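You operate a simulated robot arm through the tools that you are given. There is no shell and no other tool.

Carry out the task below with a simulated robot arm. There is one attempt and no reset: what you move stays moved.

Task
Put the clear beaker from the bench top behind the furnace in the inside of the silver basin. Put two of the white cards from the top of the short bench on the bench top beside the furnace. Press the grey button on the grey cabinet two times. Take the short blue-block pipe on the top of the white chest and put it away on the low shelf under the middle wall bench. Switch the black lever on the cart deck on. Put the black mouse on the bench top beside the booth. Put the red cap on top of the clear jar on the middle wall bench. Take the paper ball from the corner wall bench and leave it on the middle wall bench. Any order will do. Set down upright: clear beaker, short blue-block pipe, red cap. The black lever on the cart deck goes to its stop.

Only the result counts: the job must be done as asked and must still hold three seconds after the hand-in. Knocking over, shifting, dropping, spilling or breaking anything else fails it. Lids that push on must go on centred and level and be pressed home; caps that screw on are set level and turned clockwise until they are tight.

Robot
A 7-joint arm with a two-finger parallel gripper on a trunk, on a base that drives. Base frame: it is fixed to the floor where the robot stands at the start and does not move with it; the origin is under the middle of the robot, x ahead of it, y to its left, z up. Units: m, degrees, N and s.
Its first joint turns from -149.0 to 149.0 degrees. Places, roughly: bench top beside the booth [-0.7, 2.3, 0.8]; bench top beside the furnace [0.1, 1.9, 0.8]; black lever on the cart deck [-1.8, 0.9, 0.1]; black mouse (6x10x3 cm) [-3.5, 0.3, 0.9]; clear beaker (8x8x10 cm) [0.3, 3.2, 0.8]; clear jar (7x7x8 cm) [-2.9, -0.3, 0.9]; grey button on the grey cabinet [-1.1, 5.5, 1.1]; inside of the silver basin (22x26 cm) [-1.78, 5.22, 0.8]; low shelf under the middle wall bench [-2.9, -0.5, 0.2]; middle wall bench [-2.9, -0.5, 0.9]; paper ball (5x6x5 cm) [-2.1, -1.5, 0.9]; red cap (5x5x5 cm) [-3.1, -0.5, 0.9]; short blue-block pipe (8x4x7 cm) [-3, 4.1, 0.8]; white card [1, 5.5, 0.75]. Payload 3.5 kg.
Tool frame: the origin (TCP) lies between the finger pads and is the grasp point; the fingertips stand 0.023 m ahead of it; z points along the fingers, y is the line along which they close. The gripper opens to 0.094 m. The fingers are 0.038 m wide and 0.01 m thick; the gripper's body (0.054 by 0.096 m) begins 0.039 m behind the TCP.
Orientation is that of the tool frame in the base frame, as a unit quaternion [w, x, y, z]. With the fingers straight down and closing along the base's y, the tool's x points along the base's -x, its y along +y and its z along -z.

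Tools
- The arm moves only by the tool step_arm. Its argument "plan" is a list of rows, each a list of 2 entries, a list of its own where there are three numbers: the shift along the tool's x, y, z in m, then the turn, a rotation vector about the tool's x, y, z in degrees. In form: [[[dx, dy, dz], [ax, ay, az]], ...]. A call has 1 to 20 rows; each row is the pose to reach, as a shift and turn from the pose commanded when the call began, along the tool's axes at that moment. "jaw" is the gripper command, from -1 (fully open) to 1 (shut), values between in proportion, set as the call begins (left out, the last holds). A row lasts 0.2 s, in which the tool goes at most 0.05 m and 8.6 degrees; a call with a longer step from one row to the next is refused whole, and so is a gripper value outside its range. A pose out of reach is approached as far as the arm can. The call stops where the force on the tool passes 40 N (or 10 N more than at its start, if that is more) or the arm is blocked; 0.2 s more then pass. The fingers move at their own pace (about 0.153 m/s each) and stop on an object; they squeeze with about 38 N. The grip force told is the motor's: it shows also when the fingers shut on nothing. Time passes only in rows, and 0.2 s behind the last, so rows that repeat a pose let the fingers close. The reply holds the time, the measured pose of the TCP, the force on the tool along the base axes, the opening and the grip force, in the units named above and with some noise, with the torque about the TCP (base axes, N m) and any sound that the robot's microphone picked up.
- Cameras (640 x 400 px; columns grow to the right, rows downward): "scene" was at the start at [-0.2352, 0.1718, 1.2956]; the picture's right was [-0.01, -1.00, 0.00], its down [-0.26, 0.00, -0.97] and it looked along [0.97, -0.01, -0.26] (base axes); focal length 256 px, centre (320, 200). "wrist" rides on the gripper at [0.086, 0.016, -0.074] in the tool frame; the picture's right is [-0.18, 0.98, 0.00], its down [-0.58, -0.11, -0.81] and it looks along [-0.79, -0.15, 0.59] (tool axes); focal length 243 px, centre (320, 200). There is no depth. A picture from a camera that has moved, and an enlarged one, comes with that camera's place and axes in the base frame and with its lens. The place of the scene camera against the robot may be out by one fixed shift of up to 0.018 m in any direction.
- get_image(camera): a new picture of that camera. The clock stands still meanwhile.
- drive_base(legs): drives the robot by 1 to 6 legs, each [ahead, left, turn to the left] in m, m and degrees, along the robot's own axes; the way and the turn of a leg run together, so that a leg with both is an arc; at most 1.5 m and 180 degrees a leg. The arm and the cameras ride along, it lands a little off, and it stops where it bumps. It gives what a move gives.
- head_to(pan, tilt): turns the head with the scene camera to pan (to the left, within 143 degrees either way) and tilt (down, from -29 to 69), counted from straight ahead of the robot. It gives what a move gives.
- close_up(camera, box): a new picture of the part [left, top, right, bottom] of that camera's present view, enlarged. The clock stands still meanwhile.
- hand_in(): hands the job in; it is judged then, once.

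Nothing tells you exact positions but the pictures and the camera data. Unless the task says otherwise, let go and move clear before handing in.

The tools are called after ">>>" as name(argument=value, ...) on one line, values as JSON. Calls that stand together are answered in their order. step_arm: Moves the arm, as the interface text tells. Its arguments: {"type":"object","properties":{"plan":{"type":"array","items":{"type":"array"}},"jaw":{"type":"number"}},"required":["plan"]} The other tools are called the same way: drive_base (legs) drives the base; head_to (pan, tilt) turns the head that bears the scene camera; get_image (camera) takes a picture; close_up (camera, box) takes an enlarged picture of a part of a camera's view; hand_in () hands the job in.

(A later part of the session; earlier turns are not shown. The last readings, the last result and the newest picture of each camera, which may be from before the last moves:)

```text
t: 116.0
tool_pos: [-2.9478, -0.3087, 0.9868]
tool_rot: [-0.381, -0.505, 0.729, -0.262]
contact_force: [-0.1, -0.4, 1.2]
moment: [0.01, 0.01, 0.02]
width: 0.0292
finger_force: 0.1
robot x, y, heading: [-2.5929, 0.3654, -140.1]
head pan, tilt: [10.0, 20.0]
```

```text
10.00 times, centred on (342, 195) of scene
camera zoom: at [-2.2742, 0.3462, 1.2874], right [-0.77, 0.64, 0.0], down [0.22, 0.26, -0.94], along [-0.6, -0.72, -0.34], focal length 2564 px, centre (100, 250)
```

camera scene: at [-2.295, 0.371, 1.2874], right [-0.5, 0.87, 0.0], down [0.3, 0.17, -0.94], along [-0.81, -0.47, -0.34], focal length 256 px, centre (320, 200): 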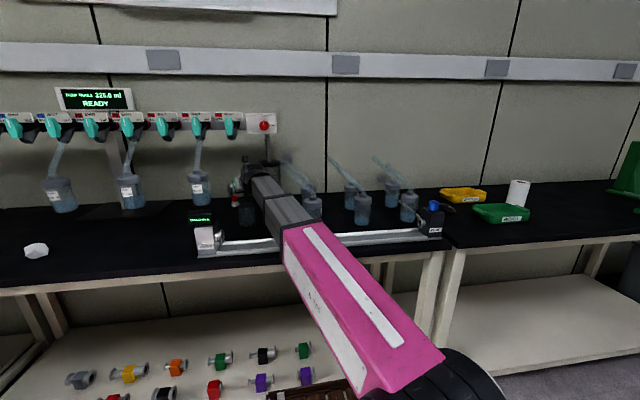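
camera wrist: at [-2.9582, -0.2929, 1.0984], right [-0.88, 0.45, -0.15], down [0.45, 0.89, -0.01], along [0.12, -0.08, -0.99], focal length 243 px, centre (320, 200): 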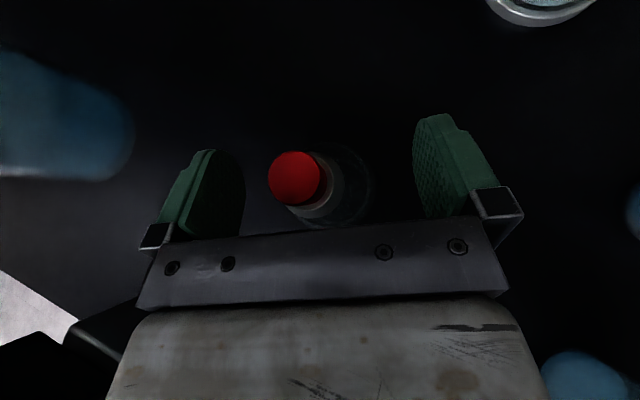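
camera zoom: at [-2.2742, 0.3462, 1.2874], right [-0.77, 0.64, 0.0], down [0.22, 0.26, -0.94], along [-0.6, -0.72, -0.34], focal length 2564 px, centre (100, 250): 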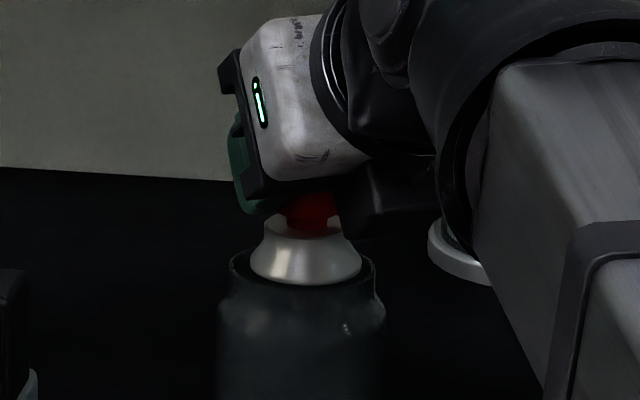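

It stays centred and level. Opening the rest of the way and retreating.

>>> step_arm(plan=[[[0, 0, 0], [0, 0, 0]]], jaw=0.2)

>>> step_arm(plan=[[[0, 0, 0], [0, 0, 0]], [[0, 0, 0], [0, 0, 0]], [[0, 0, 0], [0, 0, 0]]], jaw=-1)

>>> step_arm(plan=[[[0, 0, -0.03], [0, 0, 0]], [[0, 0, -0.07], [0, 0, 0]], [[0, 0, -0.11], [0, 0, 0]], [[0, 0, -0.15], [0, 0, 0]], [[0, 0, -0.15], [0, 0, 0]]])

>>> close_up(camera="scene", box=[290, 155, 386, 215])

>>> get_image(camera="wrist")

```text
t: 116.4
tool_pos: [-2.9473, -0.3086, 0.9879]
tool_rot: [-0.381, -0.505, 0.728, -0.262]
contact_force: [-0.3, -0.4, 0.2]
moment: [0.0, 0.0, -0.02]
width: 0.038
finger_force: 0.0
robot x, y, heading: [-2.5882, 0.3654, -139.9]
head pan, tilt: [10.0, 20.0]
```

```text
t: 117.2
tool_pos: [-2.9471, -0.3092, 0.9874]
tool_rot: [-0.381, -0.505, 0.729, -0.262]
contact_force: [-1.0, -0.3, 0.4]
moment: [-0.02, 0.0, -0.01]
width: 0.0938
finger_force: 0.1
robot x, y, heading: [-2.5899, 0.3701, -139.9]
head pan, tilt: [10.0, 20.0]
```

```text
t: 118.4
tool_pos: [-2.9037, -0.1946, 1.0726]
tool_rot: [-0.381, -0.505, 0.729, -0.262]
contact_force: [0.3, -1.1, 0.3]
moment: [0.0, 0.0, 0.0]
width: 0.094
finger_force: 0.2
robot x, y, heading: [-2.5914, 0.3671, -140.1]
head pan, tilt: [10.0, 20.0]
```

```text
6.67 times, centred on (338, 185) of scene
camera zoom: at [-2.2742, 0.3462, 1.2874], right [-0.77, 0.64, 0.0], down [0.22, 0.26, -0.94], along [-0.6, -0.72, -0.34], focal length 1710 px, centre (200, 300)
```

zoom: 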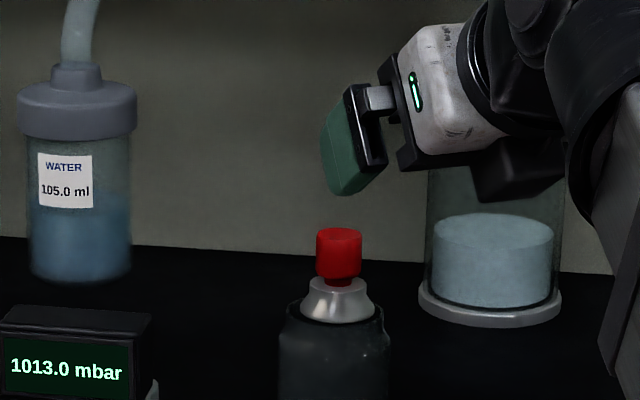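

```text
taken
camera wrist: at [-2.9154, -0.1786, 1.1864], right [-0.88, 0.45, -0.15], down [0.45, 0.89, -0.02], along [0.12, -0.08, -0.99], focal length 243 px, centre (320, 200)
```

wrist: 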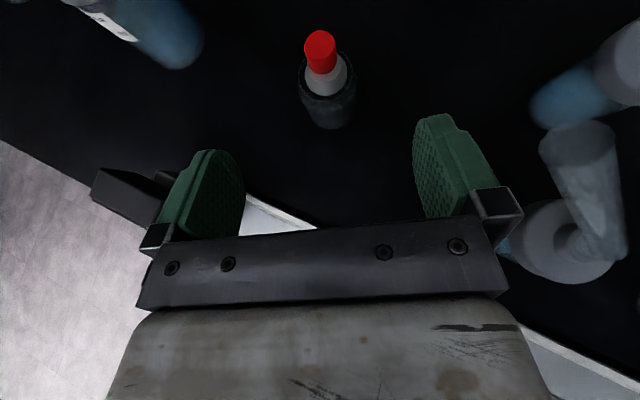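

The cap stands upright and centred on the jar. Next is the mouse: I'll retract the arm, back off slightly and slide right along the bench, keeping clear of the trolley behind.

>>> step_arm(plan=[[[-0.009, 0, -0.042], [0, 0, 0]], [[-0.018, 0, -0.084], [0, 0, 0]], [[-0.028, 0, -0.127], [0, 0, 0]], [[-0.028, 0, -0.127], [0, 0, 0]]])

>>> drive_base(legs=[[-0.09, 0, 0]])

>>> get_image(camera="wrist")

>>> head_to(pan=-20, tilt=20)

>>> get_image(camera="scene")

```text
t: 119.4
tool_pos: [-2.8663, -0.0885, 1.1293]
tool_rot: [-0.38, -0.506, 0.729, -0.261]
contact_force: [0.8, -0.4, -0.6]
moment: [-0.02, 0.0, -0.02]
width: 0.0939
finger_force: 0.1
out of reach, approached as far as the arm can: row 3, 4
robot x, y, heading: [-2.5899, 0.3698, -140.0]
head pan, tilt: [10.0, 20.0]
```

```text
t: 120.5
tool_pos: [-2.7966, -0.0296, 1.1285]
tool_rot: [-0.381, -0.505, 0.729, -0.261]
contact_force: [0.3, -0.3, -0.1]
moment: [-0.02, -0.01, 0.01]
width: 0.0941
finger_force: 0.1
robot x, y, heading: [-2.5214, 0.4218, -139.8]
head pan, tilt: [10.0, 20.0]
```

```text
taken
camera wrist: at [-2.8078, -0.014, 1.2417], right [-0.88, 0.45, -0.15], down [0.45, 0.89, -0.01], along [0.12, -0.08, -0.99], focal length 243 px, centre (320, 200)
```

wrist: 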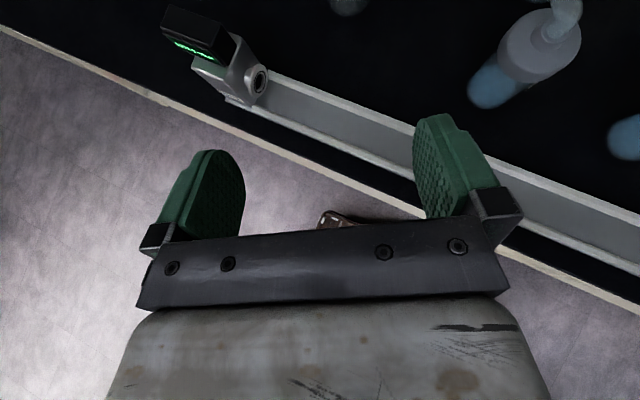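

```text
t: 121.5
tool_pos: [-2.7975, -0.0297, 1.1295]
tool_rot: [-0.381, -0.505, 0.729, -0.261]
contact_force: [0.2, -0.8, 0.4]
moment: [-0.01, 0.02, -0.04]
width: 0.0937
finger_force: 0.1
robot x, y, heading: [-2.5205, 0.4281, -139.8]
head pan, tilt: [-20.0, 20.0]
```

```text
taken
camera scene: at [-2.2328, 0.4436, 1.2874], right [-0.34, 0.94, 0.0], down [0.32, 0.12, -0.94], along [-0.88, -0.32, -0.34], focal length 256 px, centre (320, 200)
```

scene: 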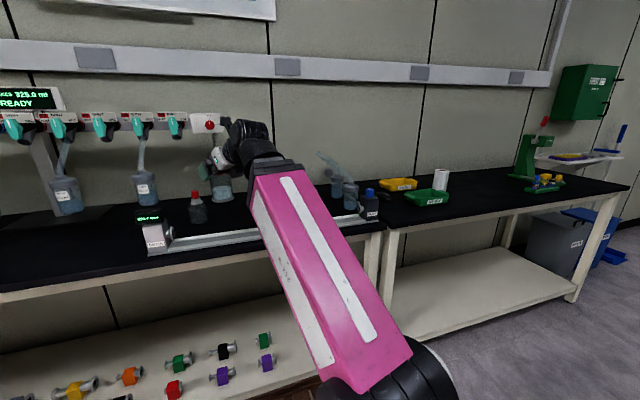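

>>> close_up(camera="scene", box=[340, 160, 468, 240])

```text
5.00 times, centred on (404, 200) of scene
camera zoom: at [-2.2328, 0.4436, 1.2874], right [-0.34, 0.94, 0.0], down [0.32, 0.12, -0.94], along [-0.88, -0.32, -0.34], focal length 1282 px, centre (-100, 200)
```

zoom: 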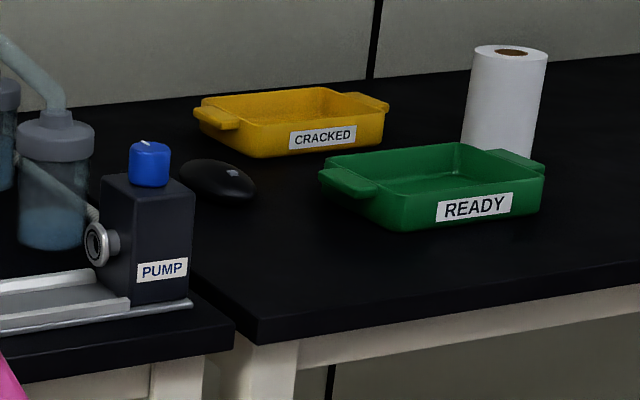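

The mouse lies between the pump and the trays at about (-3.45, 0.335), its long axis pointing at roughly 70°. My gripper's closing axis already matches its width; I'll slide right half a metre.

>>> drive_base(legs=[[0, -0.5, 0]])

>>> head_to(pan=0, tilt=25)

>>> get_image(camera="scene")

>>> get_image(camera="wrist")

```text
t: 124.4
tool_pos: [-3.1157, 0.3494, 1.13]
tool_rot: [-0.381, -0.505, 0.729, -0.26]
contact_force: [0.5, 0.6, 0.1]
moment: [0.0, -0.02, 0.0]
width: 0.0938
finger_force: 0.0
robot x, y, heading: [-2.8382, 0.8082, -140.0]
head pan, tilt: [-20.0, 20.0]
```

```text
t: 125.2
tool_pos: [-3.1163, 0.3491, 1.1276]
tool_rot: [-0.38, -0.506, 0.728, -0.262]
contact_force: [-0.1, 0.3, 0.8]
moment: [-0.04, -0.02, 0.01]
width: 0.0939
finger_force: 0.1
robot x, y, heading: [-2.8411, 0.8025, -140.2]
head pan, tilt: [0.0, 25.0]
```

```text
taken
camera scene: at [-2.5349, 0.7966, 1.2793], right [-0.64, 0.77, 0.0], down [0.32, 0.27, -0.91], along [-0.69, -0.58, -0.42], focal length 256 px, centre (320, 200)
```

scene: 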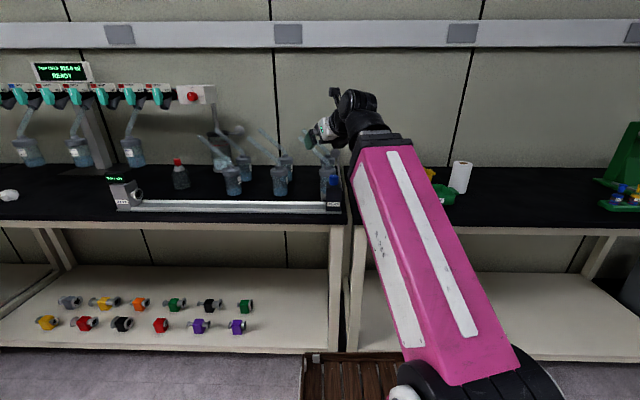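

```text
taken
camera wrist: at [-3.1258, 0.3651, 1.2417], right [-0.88, 0.44, -0.15], down [0.45, 0.89, -0.01], along [0.12, -0.08, -0.99], focal length 243 px, centre (320, 200)
```

wrist: 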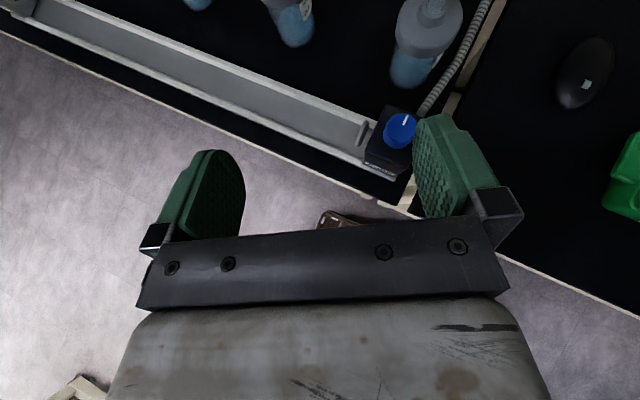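

From above, the mouse is at about (-3.47, 0.344), its long axis along heading ~37°. I'll bring the tool upright above it, then spin it so the fingers close across the mouse.

>>> step_arm(plan=[[[-0.001, 0.0365, 0.018], [0, -6.1, 0]], [[-0.002, 0.073, 0.036], [0, -12.2, 0]], [[-0.003, 0.1095, 0.055], [0, -18.3, 0]], [[-0.004, 0.146, 0.073], [0, -24.4, 0]], [[-0.005, 0.1825, 0.092], [0, -30.5, 0]], [[-0.006, 0.219, 0.11], [0, -36.6, 0]], [[-0.007, 0.2555, 0.128], [0, -42.7, 0]], [[-0.008, 0.292, 0.147], [0, -48.8, 0]], [[-0.008, 0.3287, 0.165], [0, -55, 0]], [[-0.008, 0.3287, 0.165], [0, -55, 0]]])

>>> get_image(camera="wrist")

```text
t: 127.4
tool_pos: [-3.4694, 0.3433, 1.0283]
tool_rot: [-0.001, -0.569, 0.822, 0.001]
contact_force: [0.9, 0.6, 0.7]
moment: [-0.02, 0.0, 0.0]
width: 0.0939
finger_force: 0.1
robot x, y, heading: [-2.8427, 0.8032, -139.8]
head pan, tilt: [0.0, 25.0]
```

```text
taken
camera wrist: at [-3.5146, 0.2667, 1.1026], right [-0.86, 0.52, 0.0], down [0.31, 0.5, 0.81], along [0.42, 0.69, -0.59], focal length 243 px, centre (320, 200)
```

wrist: 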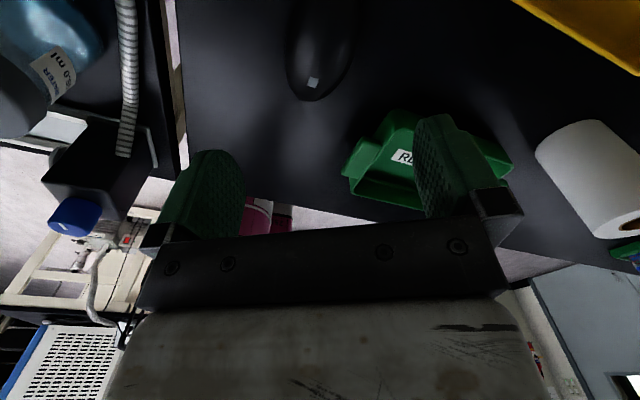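

The tool is upright. Spinning counter-clockwise by ~149° to get back to the normal wrist posture with fingers across the mouse.

>>> step_arm(plan=[[[0, 0, 0], [0, 0, -8.3]], [[0, 0, 0], [0, 0, -16.6]], [[0, 0, 0], [0, 0, -24.9]], [[0, 0, 0], [0, 0, -33.2]], [[0, 0, 0], [0, 0, -41.5]], [[0, 0, 0], [0, 0, -49.8]], [[0, 0, 0], [0, 0, -58.1]], [[0, 0, 0], [0, 0, -66.4]], [[0, 0, 0], [0, 0, -74.7]], [[0, 0, 0], [0, 0, -83]], [[0, 0, 0], [0, 0, -91.3]], [[0, 0, 0], [0, 0, -99.6]], [[0, 0, 0], [0, 0, -107.9]], [[0, 0, 0], [0, 0, -116.2]], [[0, 0, 0], [0, 0, -124.5]], [[0, 0, 0], [0, 0, -132.8]], [[0, 0, 0], [0, 0, -141]], [[0, 0, 0], [0, 0, -149]], [[0, 0, 0], [0, 0, -149]]])

>>> get_image(camera="wrist")

```text
t: 131.4
tool_pos: [-3.4687, 0.3419, 1.0283]
tool_rot: [-0.001, 0.944, 0.33, -0.002]
contact_force: [0.1, 0.4, -0.4]
moment: [0.04, -0.02, 0.01]
width: 0.0939
finger_force: 0.1
robot x, y, heading: [-2.8409, 0.8052, -140.0]
head pan, tilt: [0.0, 25.0]
```

```text
taken
camera wrist: at [-3.3913, 0.3832, 1.1022], right [0.47, -0.88, 0.0], down [-0.52, -0.28, 0.81], along [-0.71, -0.38, -0.59], focal length 243 px, centre (320, 200)
```

wrist: 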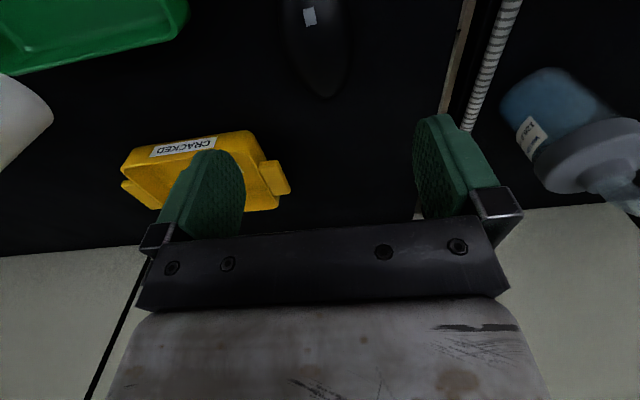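

The mouse is centred beneath the fingers. Descending and gripping.

>>> step_arm(plan=[[[0, -0.002, 0.04], [0, 0, 0]], [[0, -0.002, 0.08], [0, 0, 0]], [[0, -0.002, 0.115], [0, 0, 0]], [[0, -0.002, 0.13], [0, 0, 0]], [[0, -0.002, 0.14], [0, 0, 0]], [[0, -0.002, 0.14], [0, 0, 0]]])

>>> step_arm(plan=[[[0, 0, 0], [0, 0, 0]], [[0, 0, 0], [0, 0, 0]], [[0, 0, 0], [0, 0, 0]]], jaw=1)

>>> get_image(camera="wrist")

```text
t: 132.8
tool_pos: [-3.4712, 0.3438, 0.8882]
tool_rot: [-0.002, 0.944, 0.329, -0.002]
contact_force: [0.6, -0.2, -0.2]
moment: [0.04, -0.03, -0.01]
width: 0.0938
finger_force: 0.1
robot x, y, heading: [-2.8419, 0.8044, -139.8]
head pan, tilt: [0.0, 25.0]
```

```text
t: 133.6
tool_pos: [-3.4705, 0.3451, 0.8888]
tool_rot: [-0.001, 0.944, 0.329, -0.001]
contact_force: [0.4, 0.3, 2.3]
moment: [-0.03, 0.09, -0.05]
width: 0.0534
finger_force: 37.8
robot x, y, heading: [-2.8349, 0.8069, -139.9]
head pan, tilt: [0.0, 25.0]
```

```text
taken
camera wrist: at [-3.393, 0.3851, 0.962], right [0.47, -0.88, 0.0], down [-0.52, -0.28, 0.81], along [-0.72, -0.38, -0.59], focal length 243 px, centre (320, 200)
```

wrist: 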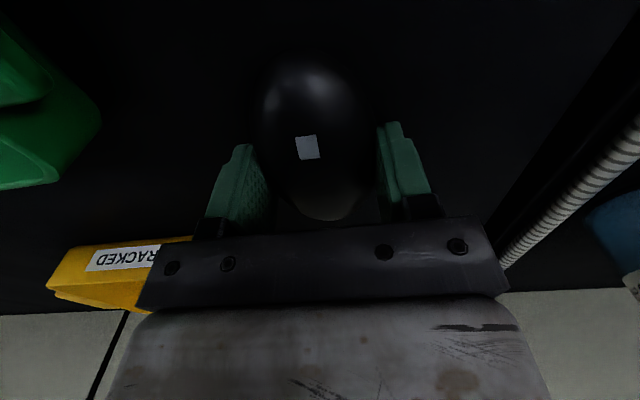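

The mouse is held. I'll lift it, pull the arm back from the bench, and then slide right past the trolley before turning.

>>> step_arm(plan=[[[0, 0, -0.04], [0, 0, 0]], [[0, 0, -0.08], [0, 0, 0]], [[0, 0, -0.095], [0, 0, 0]], [[0.04, 0, -0.09], [0, 0, 0]], [[0.08, 0, -0.085], [0, 0, 0]], [[0.12, 0, -0.08], [0, 0, 0]], [[0.15, 0, -0.08], [0, 0, 0]], [[0.15, 0, -0.08], [0, 0, 0]]])

>>> drive_base(legs=[[-0.1, 0, 0]])

>>> head_to(pan=-60, tilt=20)

>>> get_image(camera="scene")

>>> head_to(pan=-115, tilt=20)

>>> get_image(camera="scene")

>>> get_image(camera="wrist")

```text
t: 135.4
tool_pos: [-3.3524, 0.437, 0.9691]
tool_rot: [-0.003, 0.944, 0.329, -0.002]
contact_force: [-0.3, -0.2, -1.7]
moment: [0.0, 0.0, -0.01]
width: 0.0532
finger_force: 37.6
robot x, y, heading: [-2.8432, 0.8065, -140.0]
head pan, tilt: [0.0, 25.0]
```

```text
t: 136.6
tool_pos: [-3.2751, 0.5023, 0.9694]
tool_rot: [-0.001, 0.945, 0.328, -0.001]
contact_force: [0.5, 0.2, -0.7]
moment: [0.01, 0.0, 0.02]
width: 0.0531
finger_force: 37.9
robot x, y, heading: [-2.763, 0.8718, -139.9]
head pan, tilt: [0.0, 25.0]
```

```text
t: 137.9
tool_pos: [-3.2767, 0.5016, 0.9697]
tool_rot: [-0.002, 0.944, 0.33, -0.001]
contact_force: [0.0, -0.7, -0.5]
moment: [0.0, -0.01, 0.03]
width: 0.0531
finger_force: 37.7
robot x, y, heading: [-2.7639, 0.8735, -140.0]
head pan, tilt: [-60.0, 20.0]
```

```text
taken
camera scene: at [-2.4749, 0.9522, 1.2874], right [0.34, 0.94, 0.0], down [0.32, -0.12, -0.94], along [-0.88, 0.32, -0.34], focal length 256 px, centre (320, 200)
```

scene: 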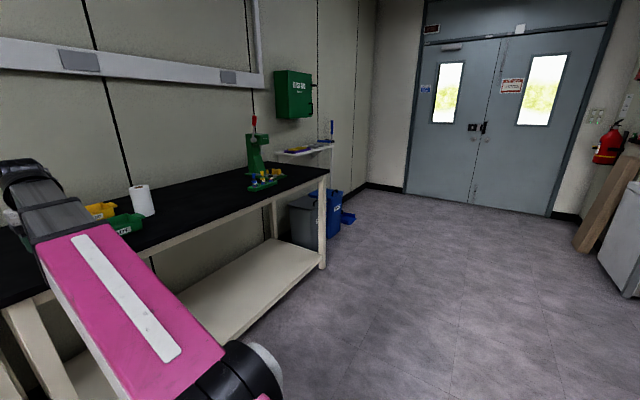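

```text
t: 139.1
tool_pos: [-3.2754, 0.5015, 0.9687]
tool_rot: [-0.001, 0.944, 0.329, -0.002]
contact_force: [-0.2, 0.2, 0.0]
moment: [0.0, -0.01, 0.01]
width: 0.0533
finger_force: 38.0
robot x, y, heading: [-2.7626, 0.8688, -139.7]
head pan, tilt: [-115.0, 20.0]
```

```text
taken
camera scene: at [-2.4116, 1.0104, 1.2874], right [0.97, 0.26, 0.0], down [0.09, -0.33, -0.94], along [-0.24, 0.91, -0.34], focal length 256 px, centre (320, 200)
```

scene: 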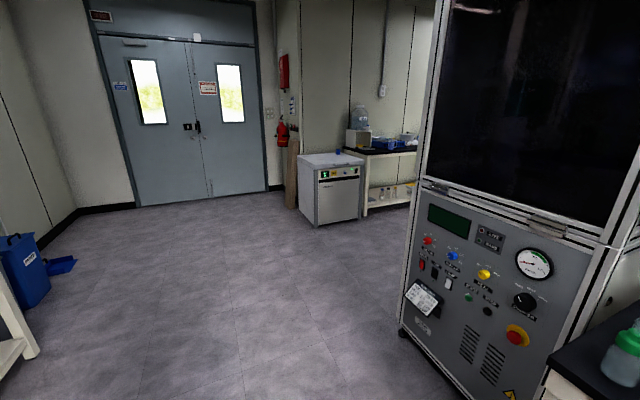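

```text
taken
camera wrist: at [-3.1977, 0.543, 1.0425], right [0.47, -0.88, 0.0], down [-0.52, -0.28, 0.81], along [-0.72, -0.38, -0.59], focal length 243 px, centre (320, 200)
```

wrist: 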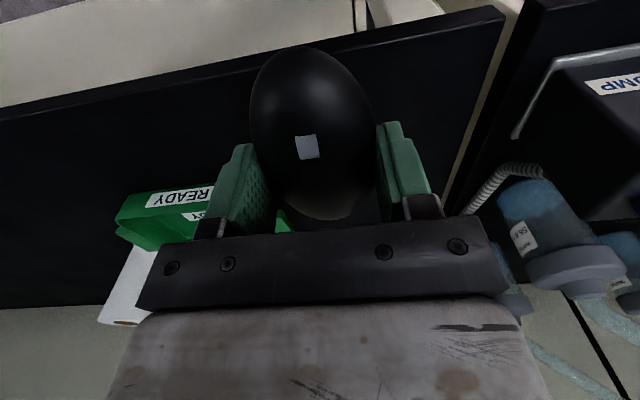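

The booth is the tall glass-fronted cabinet at the end of the island. I'll drive around it: first right along the aisle, then back a bit, then turn around.

>>> drive_base(legs=[[0, -1.2, 0], [-0.25, 0, 0], [0, 0, 180]])

>>> head_to(pan=40, tilt=20)

>>> get_image(camera="scene")

>>> head_to(pan=-20, tilt=20)

>>> get_image(camera="scene")

```text
t: 153.8
tool_pos: [-2.8098, 2.2963, 0.9685]
tool_rot: [0.001, -0.308, 0.951, -0.002]
contact_force: [0.2, -0.2, -0.6]
moment: [0.0, -0.01, -0.01]
width: 0.053
finger_force: 38.6
robot x, y, heading: [-3.3354, 1.9507, 37.5]
head pan, tilt: [-115.0, 20.0]
```

```text
t: 156.2
tool_pos: [-2.8089, 2.2951, 0.9693]
tool_rot: [0.002, -0.308, 0.951, -0.001]
contact_force: [0.9, -0.1, -0.8]
moment: [-0.01, -0.03, 0.0]
width: 0.0531
finger_force: 38.4
robot x, y, heading: [-3.3398, 1.9488, 37.4]
head pan, tilt: [40.0, 20.0]
```

```text
taken
camera scene: at [-3.693, 1.9728, 1.2874], right [0.98, -0.22, 0.0], down [-0.07, -0.33, -0.94], along [0.2, 0.92, -0.34], focal length 256 px, centre (320, 200)
```

scene: 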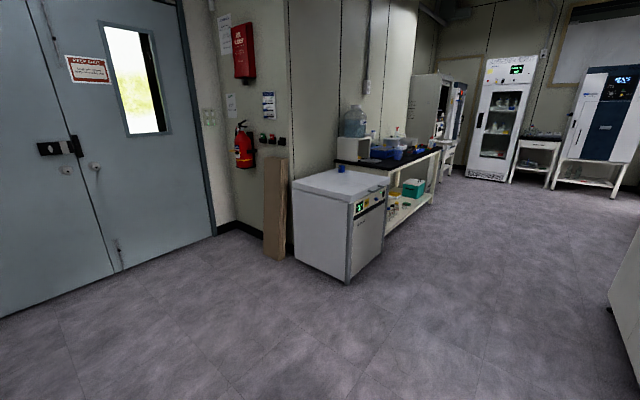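

```text
t: 157.6
tool_pos: [-2.8094, 2.296, 0.9687]
tool_rot: [0.002, -0.308, 0.951, -0.001]
contact_force: [0.5, 0.6, -0.5]
moment: [0.02, 0.01, -0.01]
width: 0.0528
finger_force: 37.7
robot x, y, heading: [-3.3383, 1.9495, 37.5]
head pan, tilt: [-20.0, 20.0]
```

```text
taken
camera scene: at [-3.6243, 1.9101, 1.2874], right [0.3, -0.95, 0.0], down [-0.33, -0.1, -0.94], along [0.9, 0.28, -0.34], focal length 256 px, centre (320, 200)
```

scene: 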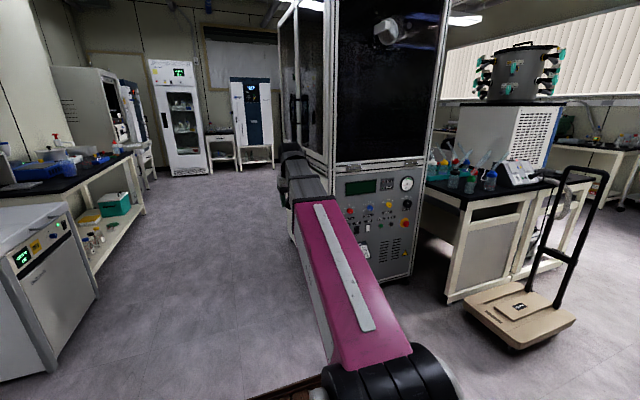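

The aisle between the booth and the white chest is open; the pipe sits on the chest and the trolley is at the island end. I'll drive up the aisle to pass the booth.

>>> drive_base(legs=[[0, 0, 2.5], [1.5, 0.1, 0], [0.5, 0, 0]])

>>> head_to(pan=-75, tilt=20)

>>> get_image(camera="scene")

>>> head_to(pan=70, tilt=20)

>>> get_image(camera="scene")

>>> head_to(pan=15, tilt=15)

>>> get_image(camera="scene")

```text
refused: leg 2 is longer than a leg can be; nothing moved
```

```text
t: 158.8
tool_pos: [-2.8094, 2.2949, 0.9681]
tool_rot: [0.001, -0.308, 0.951, -0.001]
contact_force: [0.2, -0.6, -1.1]
moment: [0.02, -0.02, -0.03]
width: 0.0528
finger_force: 38.4
robot x, y, heading: [-3.3381, 1.9508, 37.8]
head pan, tilt: [-75.0, 20.0]
```

```text
taken
camera scene: at [-3.6391, 1.8253, 1.2874], right [-0.61, -0.79, 0.0], down [-0.27, 0.21, -0.94], along [0.75, -0.57, -0.34], focal length 256 px, centre (320, 200)
```

scene: 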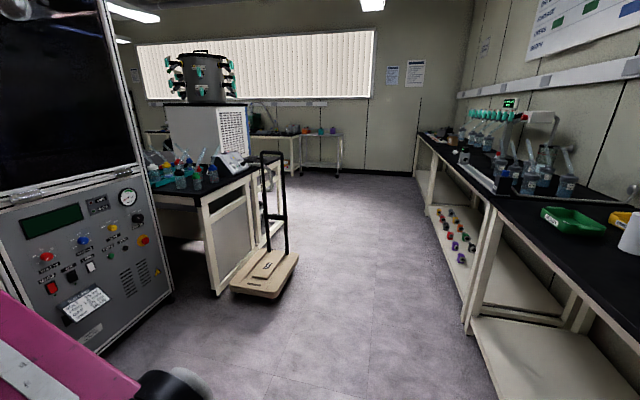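

```text
t: 161.1
tool_pos: [-2.8101, 2.2957, 0.9691]
tool_rot: [0.002, -0.309, 0.951, -0.001]
contact_force: [0.9, 0.4, -1.0]
moment: [0.02, 0.0, 0.01]
width: 0.0529
finger_force: 38.4
robot x, y, heading: [-3.3384, 1.9505, 37.5]
head pan, tilt: [70.0, 20.0]
```

```text
taken
camera scene: at [-3.7411, 1.9707, 1.2874], right [0.95, 0.3, 0.0], down [0.1, -0.33, -0.94], along [-0.28, 0.9, -0.34], focal length 256 px, centre (320, 200)
```

scene: 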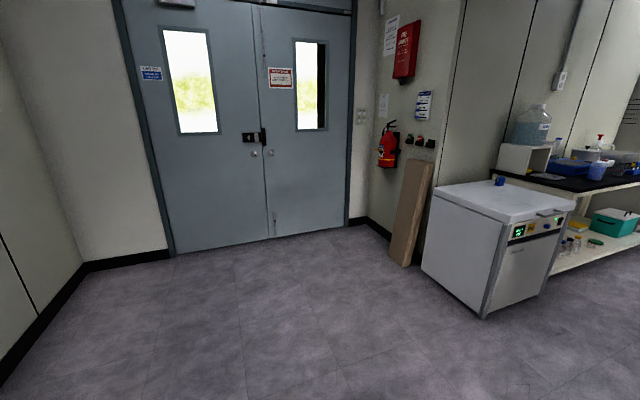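

```text
t: 162.3
tool_pos: [-2.8088, 2.2961, 0.969]
tool_rot: [0.0, -0.308, 0.951, -0.001]
contact_force: [0.4, -0.8, 0.0]
moment: [0.01, -0.02, -0.01]
width: 0.053
finger_force: 37.7
robot x, y, heading: [-3.3351, 1.9511, 37.6]
head pan, tilt: [15.0, 15.0]
```

```text
taken
camera scene: at [-3.6563, 1.9561, 1.2955], right [0.79, -0.61, 0.0], down [-0.16, -0.21, -0.97], along [0.59, 0.77, -0.26], focal length 256 px, centre (320, 200)
```

scene: 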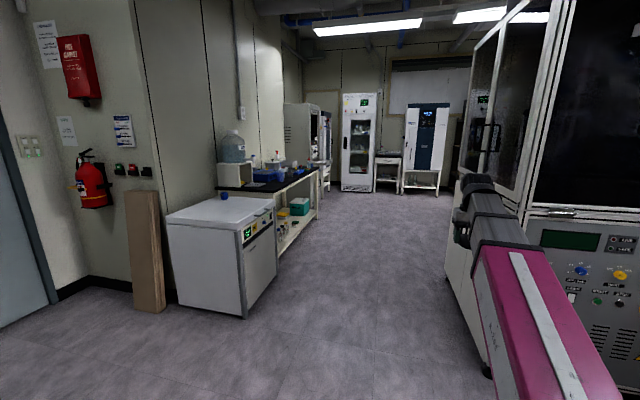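

The leg was slightly too long. I'll split it.

>>> drive_base(legs=[[0, 0, 2.5], [0.6, 0.12, 0], [1.3, 0, 0]])

>>> head_to(pan=-75, tilt=20)

>>> get_image(camera="scene")

>>> head_to(pan=70, tilt=20)

>>> get_image(camera="scene")

>>> head_to(pan=-20, tilt=15)

>>> get_image(camera="scene")

```text
t: 172.4
tool_pos: [-1.4399, 3.6512, 0.9692]
tool_rot: [0.001, -0.332, 0.943, -0.001]
contact_force: [0.4, -0.1, -1.3]
moment: [-0.01, 0.0, 0.01]
width: 0.0526
finger_force: 37.8
robot x, y, heading: [-1.9531, 3.2821, 40.0]
head pan, tilt: [15.0, 15.0]
```

```text
t: 174.0
tool_pos: [-1.4399, 3.6512, 0.9694]
tool_rot: [0.001, -0.332, 0.943, -0.001]
contact_force: [0.1, 0.0, -0.6]
moment: [0.01, 0.0, -0.01]
width: 0.0527
finger_force: 37.6
robot x, y, heading: [-1.9542, 3.2826, 40.3]
head pan, tilt: [-75.0, 20.0]
```

```text
taken
camera scene: at [-2.2476, 3.1418, 1.2874], right [-0.57, -0.82, 0.0], down [-0.28, 0.19, -0.94], along [0.77, -0.53, -0.34], focal length 256 px, centre (320, 200)
```

scene: 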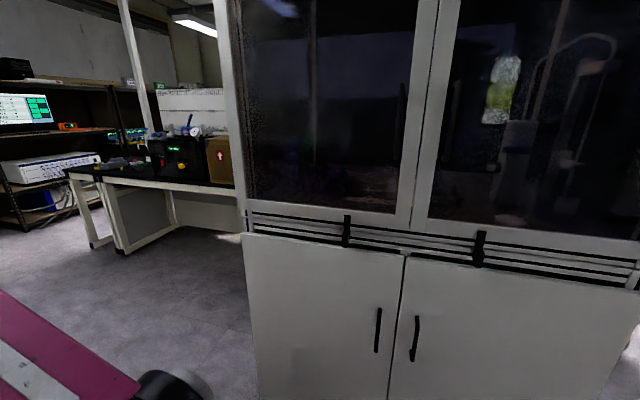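

```text
t: 176.3
tool_pos: [-1.4399, 3.6523, 0.9689]
tool_rot: [0.001, -0.332, 0.943, -0.001]
contact_force: [-0.4, 0.2, -1.0]
moment: [0.0, 0.01, -0.01]
width: 0.0526
finger_force: 38.2
robot x, y, heading: [-1.9508, 3.2807, 40.1]
head pan, tilt: [70.0, 20.0]
```

```text
taken
camera scene: at [-2.3565, 3.282, 1.2874], right [0.94, 0.35, 0.0], down [0.12, -0.32, -0.94], along [-0.33, 0.88, -0.34], focal length 256 px, centre (320, 200)
```

scene: 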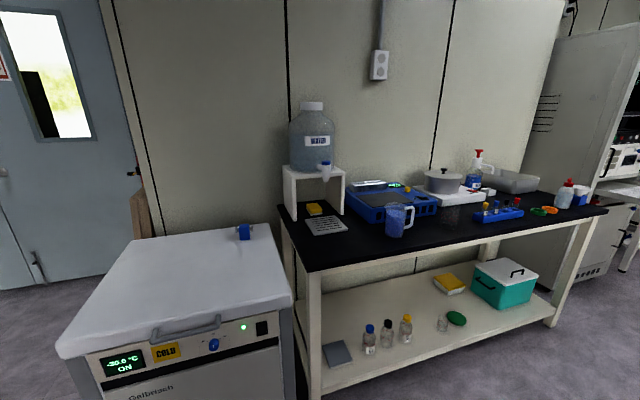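

```text
t: 178.0
tool_pos: [-1.4404, 3.6512, 0.9698]
tool_rot: [0.002, -0.332, 0.943, -0.001]
contact_force: [-0.2, -0.2, -1.0]
moment: [0.0, -0.02, -0.01]
width: 0.0527
finger_force: 38.0
robot x, y, heading: [-1.9524, 3.2794, 40.6]
head pan, tilt: [-20.0, 15.0]
```

```text
taken
camera scene: at [-2.2366, 3.2272, 1.2955], right [0.35, -0.94, 0.0], down [-0.24, -0.09, -0.97], along [0.91, 0.34, -0.26], focal length 256 px, centre (320, 200)
```

scene: 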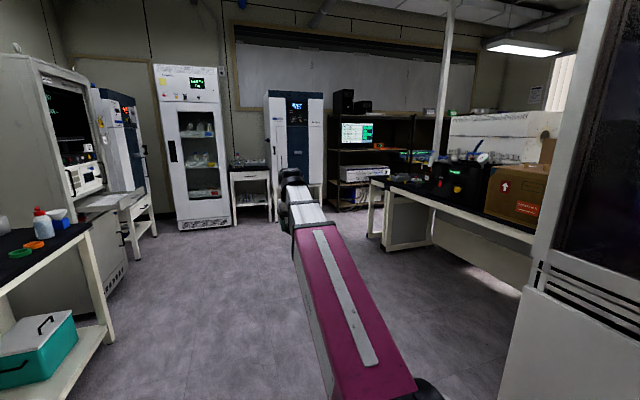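

I'm past the booth door. The bench with the basin is on my left, the chest behind-left. I'll drive ahead a bit more and turn right to face the island beside the booth.

>>> drive_base(legs=[[0.5, 0, -0.3], [0, 0, -90]])

>>> head_to(pan=0, tilt=20)

>>> get_image(camera="scene")

>>> get_image(camera="wrist")

```text
t: 184.8
tool_pos: [-1.2157, 3.0796, 0.9685]
tool_rot: [0.0, 0.452, 0.892, -0.001]
contact_force: [0.5, 0.1, -1.7]
moment: [0.0, 0.01, -0.01]
width: 0.0525
finger_force: 38.6
robot x, y, heading: [-1.5633, 3.601, -52.3]
head pan, tilt: [-20.0, 15.0]
```

```text
t: 185.6
tool_pos: [-1.215, 3.0794, 0.9702]
tool_rot: [0.0, 0.452, 0.892, -0.002]
contact_force: [-1.1, -0.5, -0.6]
moment: [0.06, 0.0, 0.02]
width: 0.0526
finger_force: 38.0
robot x, y, heading: [-1.5624, 3.6056, -52.2]
head pan, tilt: [0.0, 20.0]
```

```text
taken
camera scene: at [-1.5589, 3.8912, 1.2874], right [-0.79, -0.61, 0.0], down [-0.21, 0.27, -0.94], along [0.58, -0.74, -0.34], focal length 256 px, centre (320, 200)
```

scene: 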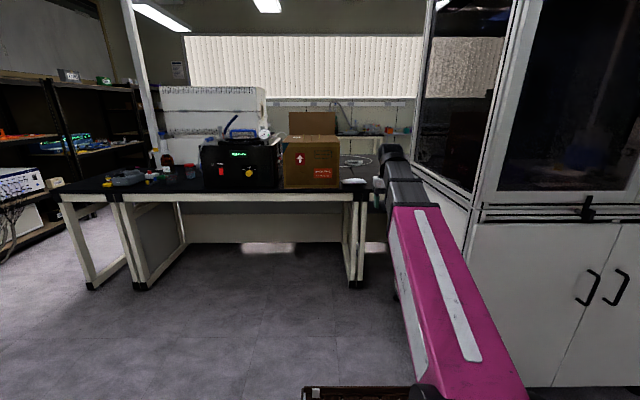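

```text
taken
camera wrist: at [-1.253, 3.1587, 1.0425], right [0.9, 0.43, 0.0], down [0.26, -0.53, 0.81], along [0.35, -0.73, -0.59], focal length 243 px, centre (320, 200)
```

wrist: 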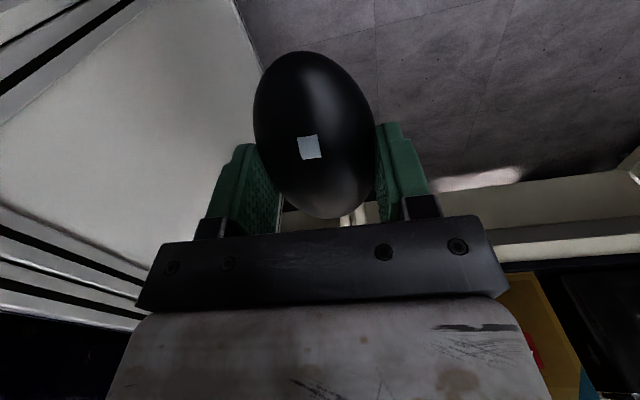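

I'm facing the island next to the booth. I'll zoom in on the free area between the box and the booth.

>>> close_up(camera="scene", box=[290, 130, 418, 210])

>>> close_up(camera="scene", box=[70, 110, 300, 254])

```text
5.00 times, centred on (354, 170) of scene
camera zoom: at [-1.5589, 3.8912, 1.2874], right [-0.79, -0.61, 0.0], down [-0.21, 0.27, -0.94], along [0.58, -0.74, -0.34], focal length 1282 px, centre (150, 350)
```

zoom: 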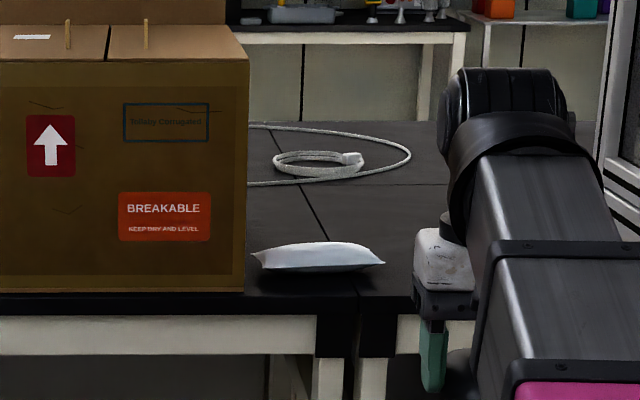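

```text
2.78 times, centred on (185, 182) of scene
camera zoom: at [-1.5589, 3.8912, 1.2874], right [-0.79, -0.61, 0.0], down [-0.21, 0.27, -0.94], along [0.58, -0.74, -0.34], focal length 712 px, centre (695, 250)
```

zoom: 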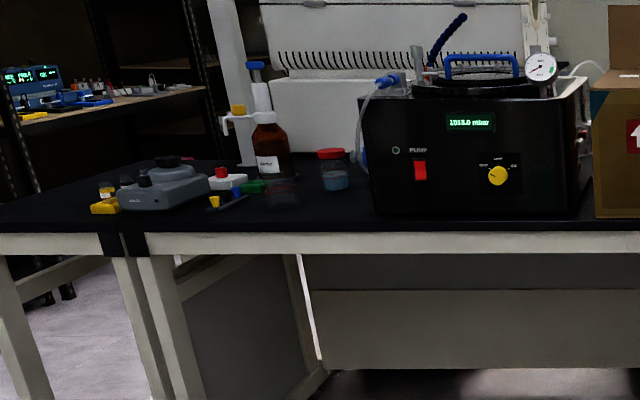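

The free spot is just to the booth side of the table seam, near (-0.72, 2.26). I'll move the arm right a bit to stay clear of the box, then drive up.

>>> step_arm(plan=[[[0, -0.045, 0], [0, 0, 0]], [[0, -0.09, 0], [0, 0, 0]], [[0, -0.13, 0], [0, 0, 0]], [[0, -0.13, 0], [0, 0, 0]]])

>>> drive_base(legs=[[0, 0, 2.2], [0.5, 0, 0]])

>>> head_to(pan=0, tilt=25)

>>> get_image(camera="scene")

>>> get_image(camera="wrist")

```text
t: 186.6
tool_pos: [-1.3208, 3.0015, 0.9685]
tool_rot: [0.0, 0.452, 0.892, -0.002]
contact_force: [-0.8, 0.5, -0.4]
moment: [0.0, 0.02, -0.01]
width: 0.0524
finger_force: 37.8
robot x, y, heading: [-1.5595, 3.6107, -52.1]
head pan, tilt: [0.0, 20.0]
```

```text
t: 190.0
tool_pos: [-0.9755, 2.6331, 0.9685]
tool_rot: [0.0, 0.434, 0.901, -0.002]
contact_force: [-0.2, -0.1, -0.1]
moment: [0.0, 0.0, 0.01]
width: 0.0522
finger_force: 38.2
robot x, y, heading: [-1.2426, 3.2201, -49.7]
head pan, tilt: [0.0, 20.0]
```

```text
t: 190.6
tool_pos: [-0.9754, 2.632, 0.9688]
tool_rot: [0.0, 0.434, 0.901, -0.002]
contact_force: [-0.5, -0.3, -1.2]
moment: [-0.02, -0.03, -0.01]
width: 0.0526
finger_force: 38.1
robot x, y, heading: [-1.2401, 3.2238, -49.8]
head pan, tilt: [0.0, 25.0]
```

```text
taken
camera scene: at [-1.2501, 3.5113, 1.2794], right [-0.76, -0.64, 0.0], down [-0.27, 0.32, -0.91], along [0.58, -0.69, -0.42], focal length 256 px, centre (320, 200)
```

scene: 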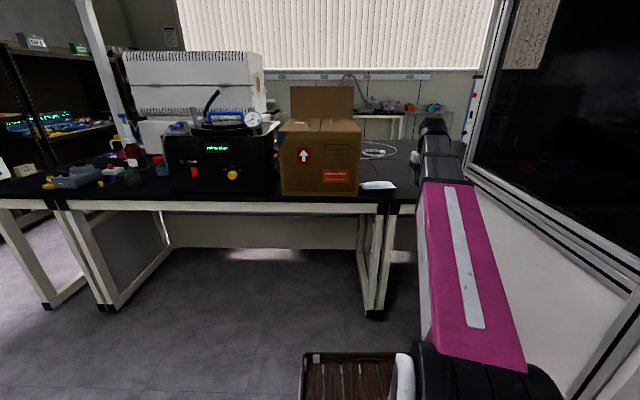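

```text
taken
camera wrist: at [-1.0168, 2.7096, 1.0423], right [0.88, 0.47, 0.0], down [0.28, -0.52, 0.81], along [0.38, -0.72, -0.59], focal length 243 px, centre (320, 200)
```

wrist: 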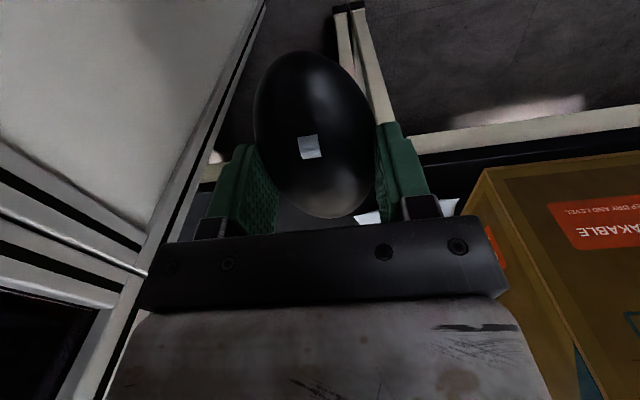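

Clear so far, booth wall to the right and box to the left. Driving ahead the last bit.

>>> drive_base(legs=[[0.26, 0, 0]])

>>> step_arm(plan=[[[-0.045, 0, 0], [0, 0, 0]], [[-0.09, -0.01, 0], [0, 0, 0]], [[-0.13, -0.02, 0], [0, 0, 0]], [[-0.165, -0.03, 0], [0, 0, 0]], [[-0.165, -0.03, 0], [0, 0, 0]]])

>>> get_image(camera="wrist")

>>> get_image(camera="scene")

```text
t: 192.5
tool_pos: [-0.8065, 2.4336, 0.9694]
tool_rot: [0.0, 0.434, 0.901, -0.001]
contact_force: [-0.4, 0.4, -0.6]
moment: [0.04, 0.03, 0.0]
width: 0.0525
finger_force: 37.5
robot x, y, heading: [-1.0767, 3.0233, -49.6]
head pan, tilt: [0.0, 25.0]
```

```text
t: 193.7
tool_pos: [-0.7271, 2.2851, 0.9693]
tool_rot: [0.001, 0.434, 0.901, -0.002]
contact_force: [-0.1, 0.4, -0.8]
moment: [0.01, -0.01, 0.02]
width: 0.0526
finger_force: 38.4
robot x, y, heading: [-1.0754, 3.0269, -49.8]
head pan, tilt: [0.0, 25.0]
```

```text
taken
camera wrist: at [-0.7681, 2.3625, 1.0434], right [0.88, 0.47, 0.0], down [0.28, -0.52, 0.81], along [0.38, -0.71, -0.59], focal length 243 px, centre (320, 200)
```

wrist: 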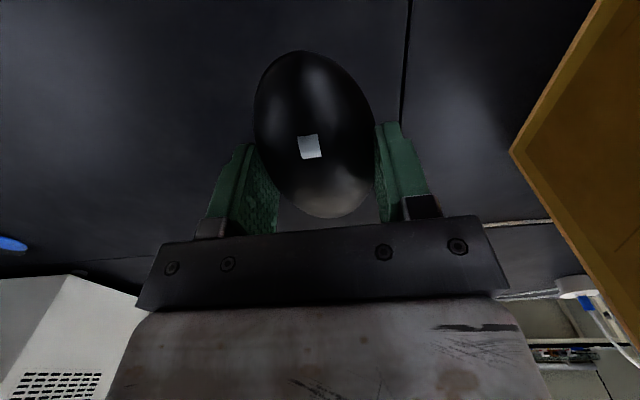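

```text
taken
camera scene: at [-1.0828, 3.3123, 1.2793], right [-0.76, -0.65, 0.0], down [-0.27, 0.32, -0.91], along [0.59, -0.69, -0.42], focal length 256 px, centre (320, 200)
```

scene: 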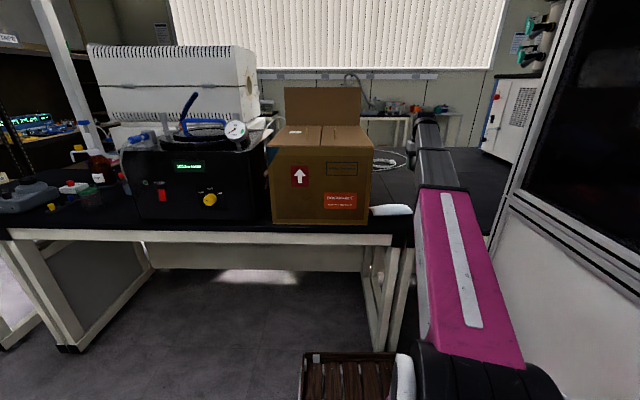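

The mouse is over the free bench on the booth's side of the seam. Lowering carefully.

>>> step_arm(plan=[[[0, 0, 0.04], [0, 0, 0]], [[0, 0, 0.08], [0, 0, 0]], [[0, 0, 0.11], [0, 0, 0]], [[0, 0, 0.11], [0, 0, 0]]])

>>> step_arm(plan=[[[0, 0, 0.006], [0, 0, 0]], [[0, 0, 0.012], [0, 0, 0]], [[0, 0, 0.018], [0, 0, 0]], [[0, 0, 0.024], [0, 0, 0]], [[0, 0, 0.03], [0, 0, 0]], [[0, 0, 0.036], [0, 0, 0]], [[0, 0, 0.042], [0, 0, 0]]])

```text
t: 194.7
tool_pos: [-0.7258, 2.2851, 0.859]
tool_rot: [0.001, 0.433, 0.901, -0.002]
contact_force: [0.4, -0.4, -1.4]
moment: [-0.05, -0.01, -0.02]
width: 0.0525
finger_force: 37.9
robot x, y, heading: [-1.0751, 3.0247, -50.1]
head pan, tilt: [0.0, 25.0]
```

```text
t: 196.0
tool_pos: [-0.7268, 2.2851, 0.8321]
tool_rot: [0.001, 0.434, 0.901, -0.003]
contact_force: [-1.4, 1.2, 12.6]
moment: [0.09, 0.05, 0.03]
width: 0.0527
finger_force: 38.1
robot x, y, heading: [-1.0767, 3.0198, -49.8]
head pan, tilt: [0.0, 25.0]
stopped in row 6: the force on the tool passed its limit at 48 N (the readings are from after the stop); the commanded pose is now the measured one
```

Contact: bench top here is about 0.805. Releasing and lifting.

>>> step_arm(plan=[[[0, 0, -0.001], [0, 0, 0]], [[0, 0, -0.001], [0, 0, 0]]])

>>> step_arm(plan=[[[0, 0, 0], [0, 0, 0]], [[0, 0, 0], [0, 0, 0]]], jaw=-0.3)

>>> step_arm(plan=[[[0, 0, -0.03], [0, 0, 0]], [[0, 0, -0.07], [0, 0, 0]], [[0, 0, -0.11], [0, 0, 0]], [[0, 0, -0.14], [0, 0, 0]], [[0, 0, -0.14], [0, 0, 0]]], jaw=-1)

>>> get_image(camera="wrist")

```text
t: 196.6
tool_pos: [-0.7281, 2.2846, 0.8324]
tool_rot: [0.002, 0.434, 0.901, -0.003]
contact_force: [0.1, 0.3, 2.5]
moment: [-0.05, -0.04, -0.04]
width: 0.0525
finger_force: 38.5
robot x, y, heading: [-1.0769, 3.0282, -49.7]
head pan, tilt: [0.0, 25.0]
```

```text
t: 197.2
tool_pos: [-0.7269, 2.2838, 0.8322]
tool_rot: [0.002, 0.434, 0.901, -0.002]
contact_force: [0.0, 0.6, 0.3]
moment: [-0.02, 0.0, 0.0]
width: 0.0612
finger_force: 0.1
robot x, y, heading: [-1.0752, 3.0264, -49.8]
head pan, tilt: [0.0, 25.0]
```

```text
t: 198.4
tool_pos: [-0.7256, 2.2851, 0.9721]
tool_rot: [0.001, 0.434, 0.901, -0.004]
contact_force: [0.8, 0.5, -0.3]
moment: [0.03, 0.03, 0.0]
width: 0.0938
finger_force: 0.0
robot x, y, heading: [-1.0754, 3.0252, -49.9]
head pan, tilt: [0.0, 25.0]
```

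```text
taken
camera wrist: at [-0.7672, 2.3633, 1.0452], right [0.88, 0.47, 0.0], down [0.28, -0.52, 0.81], along [0.38, -0.72, -0.59], focal length 243 px, centre (320, 200)
```

wrist: 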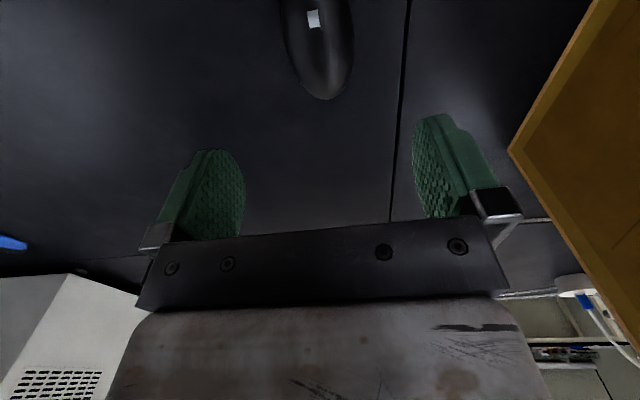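

The mouse is set down. Next the beaker: I'll back off and move left along the island's far side to see it.

>>> drive_base(legs=[[-0.45, 0, 0], [0, 1.1, 0]])

>>> head_to(pan=5, tilt=20)

>>> get_image(camera="scene")

>>> close_up(camera="scene", box=[200, 120, 400, 245])

```text
t: 206.3
tool_pos: [-0.1778, 3.343, 0.9713]
tool_rot: [0.001, 0.431, 0.902, -0.003]
contact_force: [1.4, -0.4, 0.5]
moment: [0.04, 0.0, -0.01]
width: 0.0944
finger_force: 0.0
robot x, y, heading: [-0.5313, 4.0803, -49.5]
head pan, tilt: [0.0, 25.0]
```

```text
t: 207.0
tool_pos: [-0.1779, 3.3427, 0.9731]
tool_rot: [0.001, 0.431, 0.902, -0.003]
contact_force: [0.4, 0.0, -0.2]
moment: [0.02, -0.01, 0.0]
width: 0.0942
finger_force: 0.0
robot x, y, heading: [-0.5313, 4.0818, -49.2]
head pan, tilt: [5.0, 20.0]
```

```text
taken
camera scene: at [-0.535, 4.3725, 1.2874], right [-0.7, -0.71, 0.0], down [-0.24, 0.24, -0.94], along [0.67, -0.66, -0.34], focal length 256 px, centre (320, 200)
```

scene: 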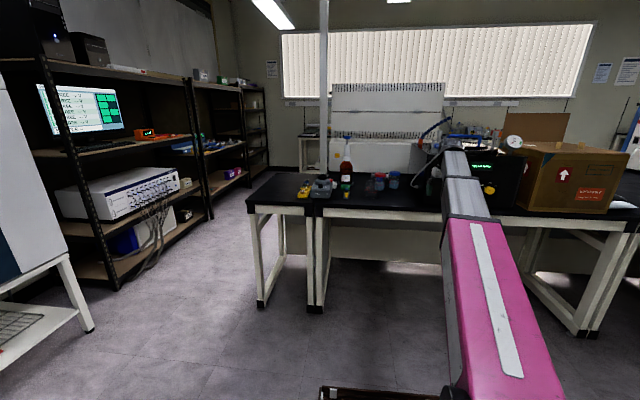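

```text
3.20 times, centred on (300, 182) of scene
camera zoom: at [-0.535, 4.3725, 1.2874], right [-0.7, -0.71, 0.0], down [-0.24, 0.24, -0.94], along [0.67, -0.66, -0.34], focal length 821 px, centre (384, 256)
```

zoom: 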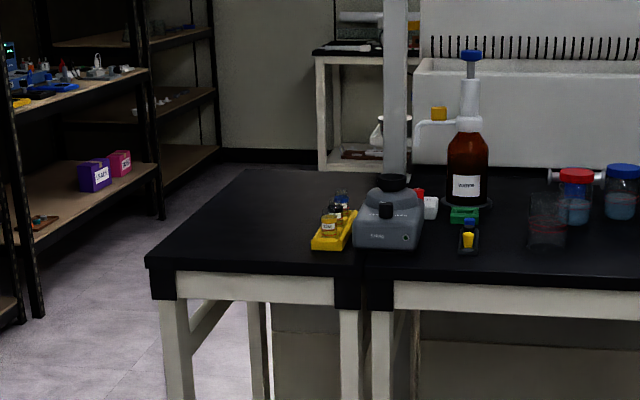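

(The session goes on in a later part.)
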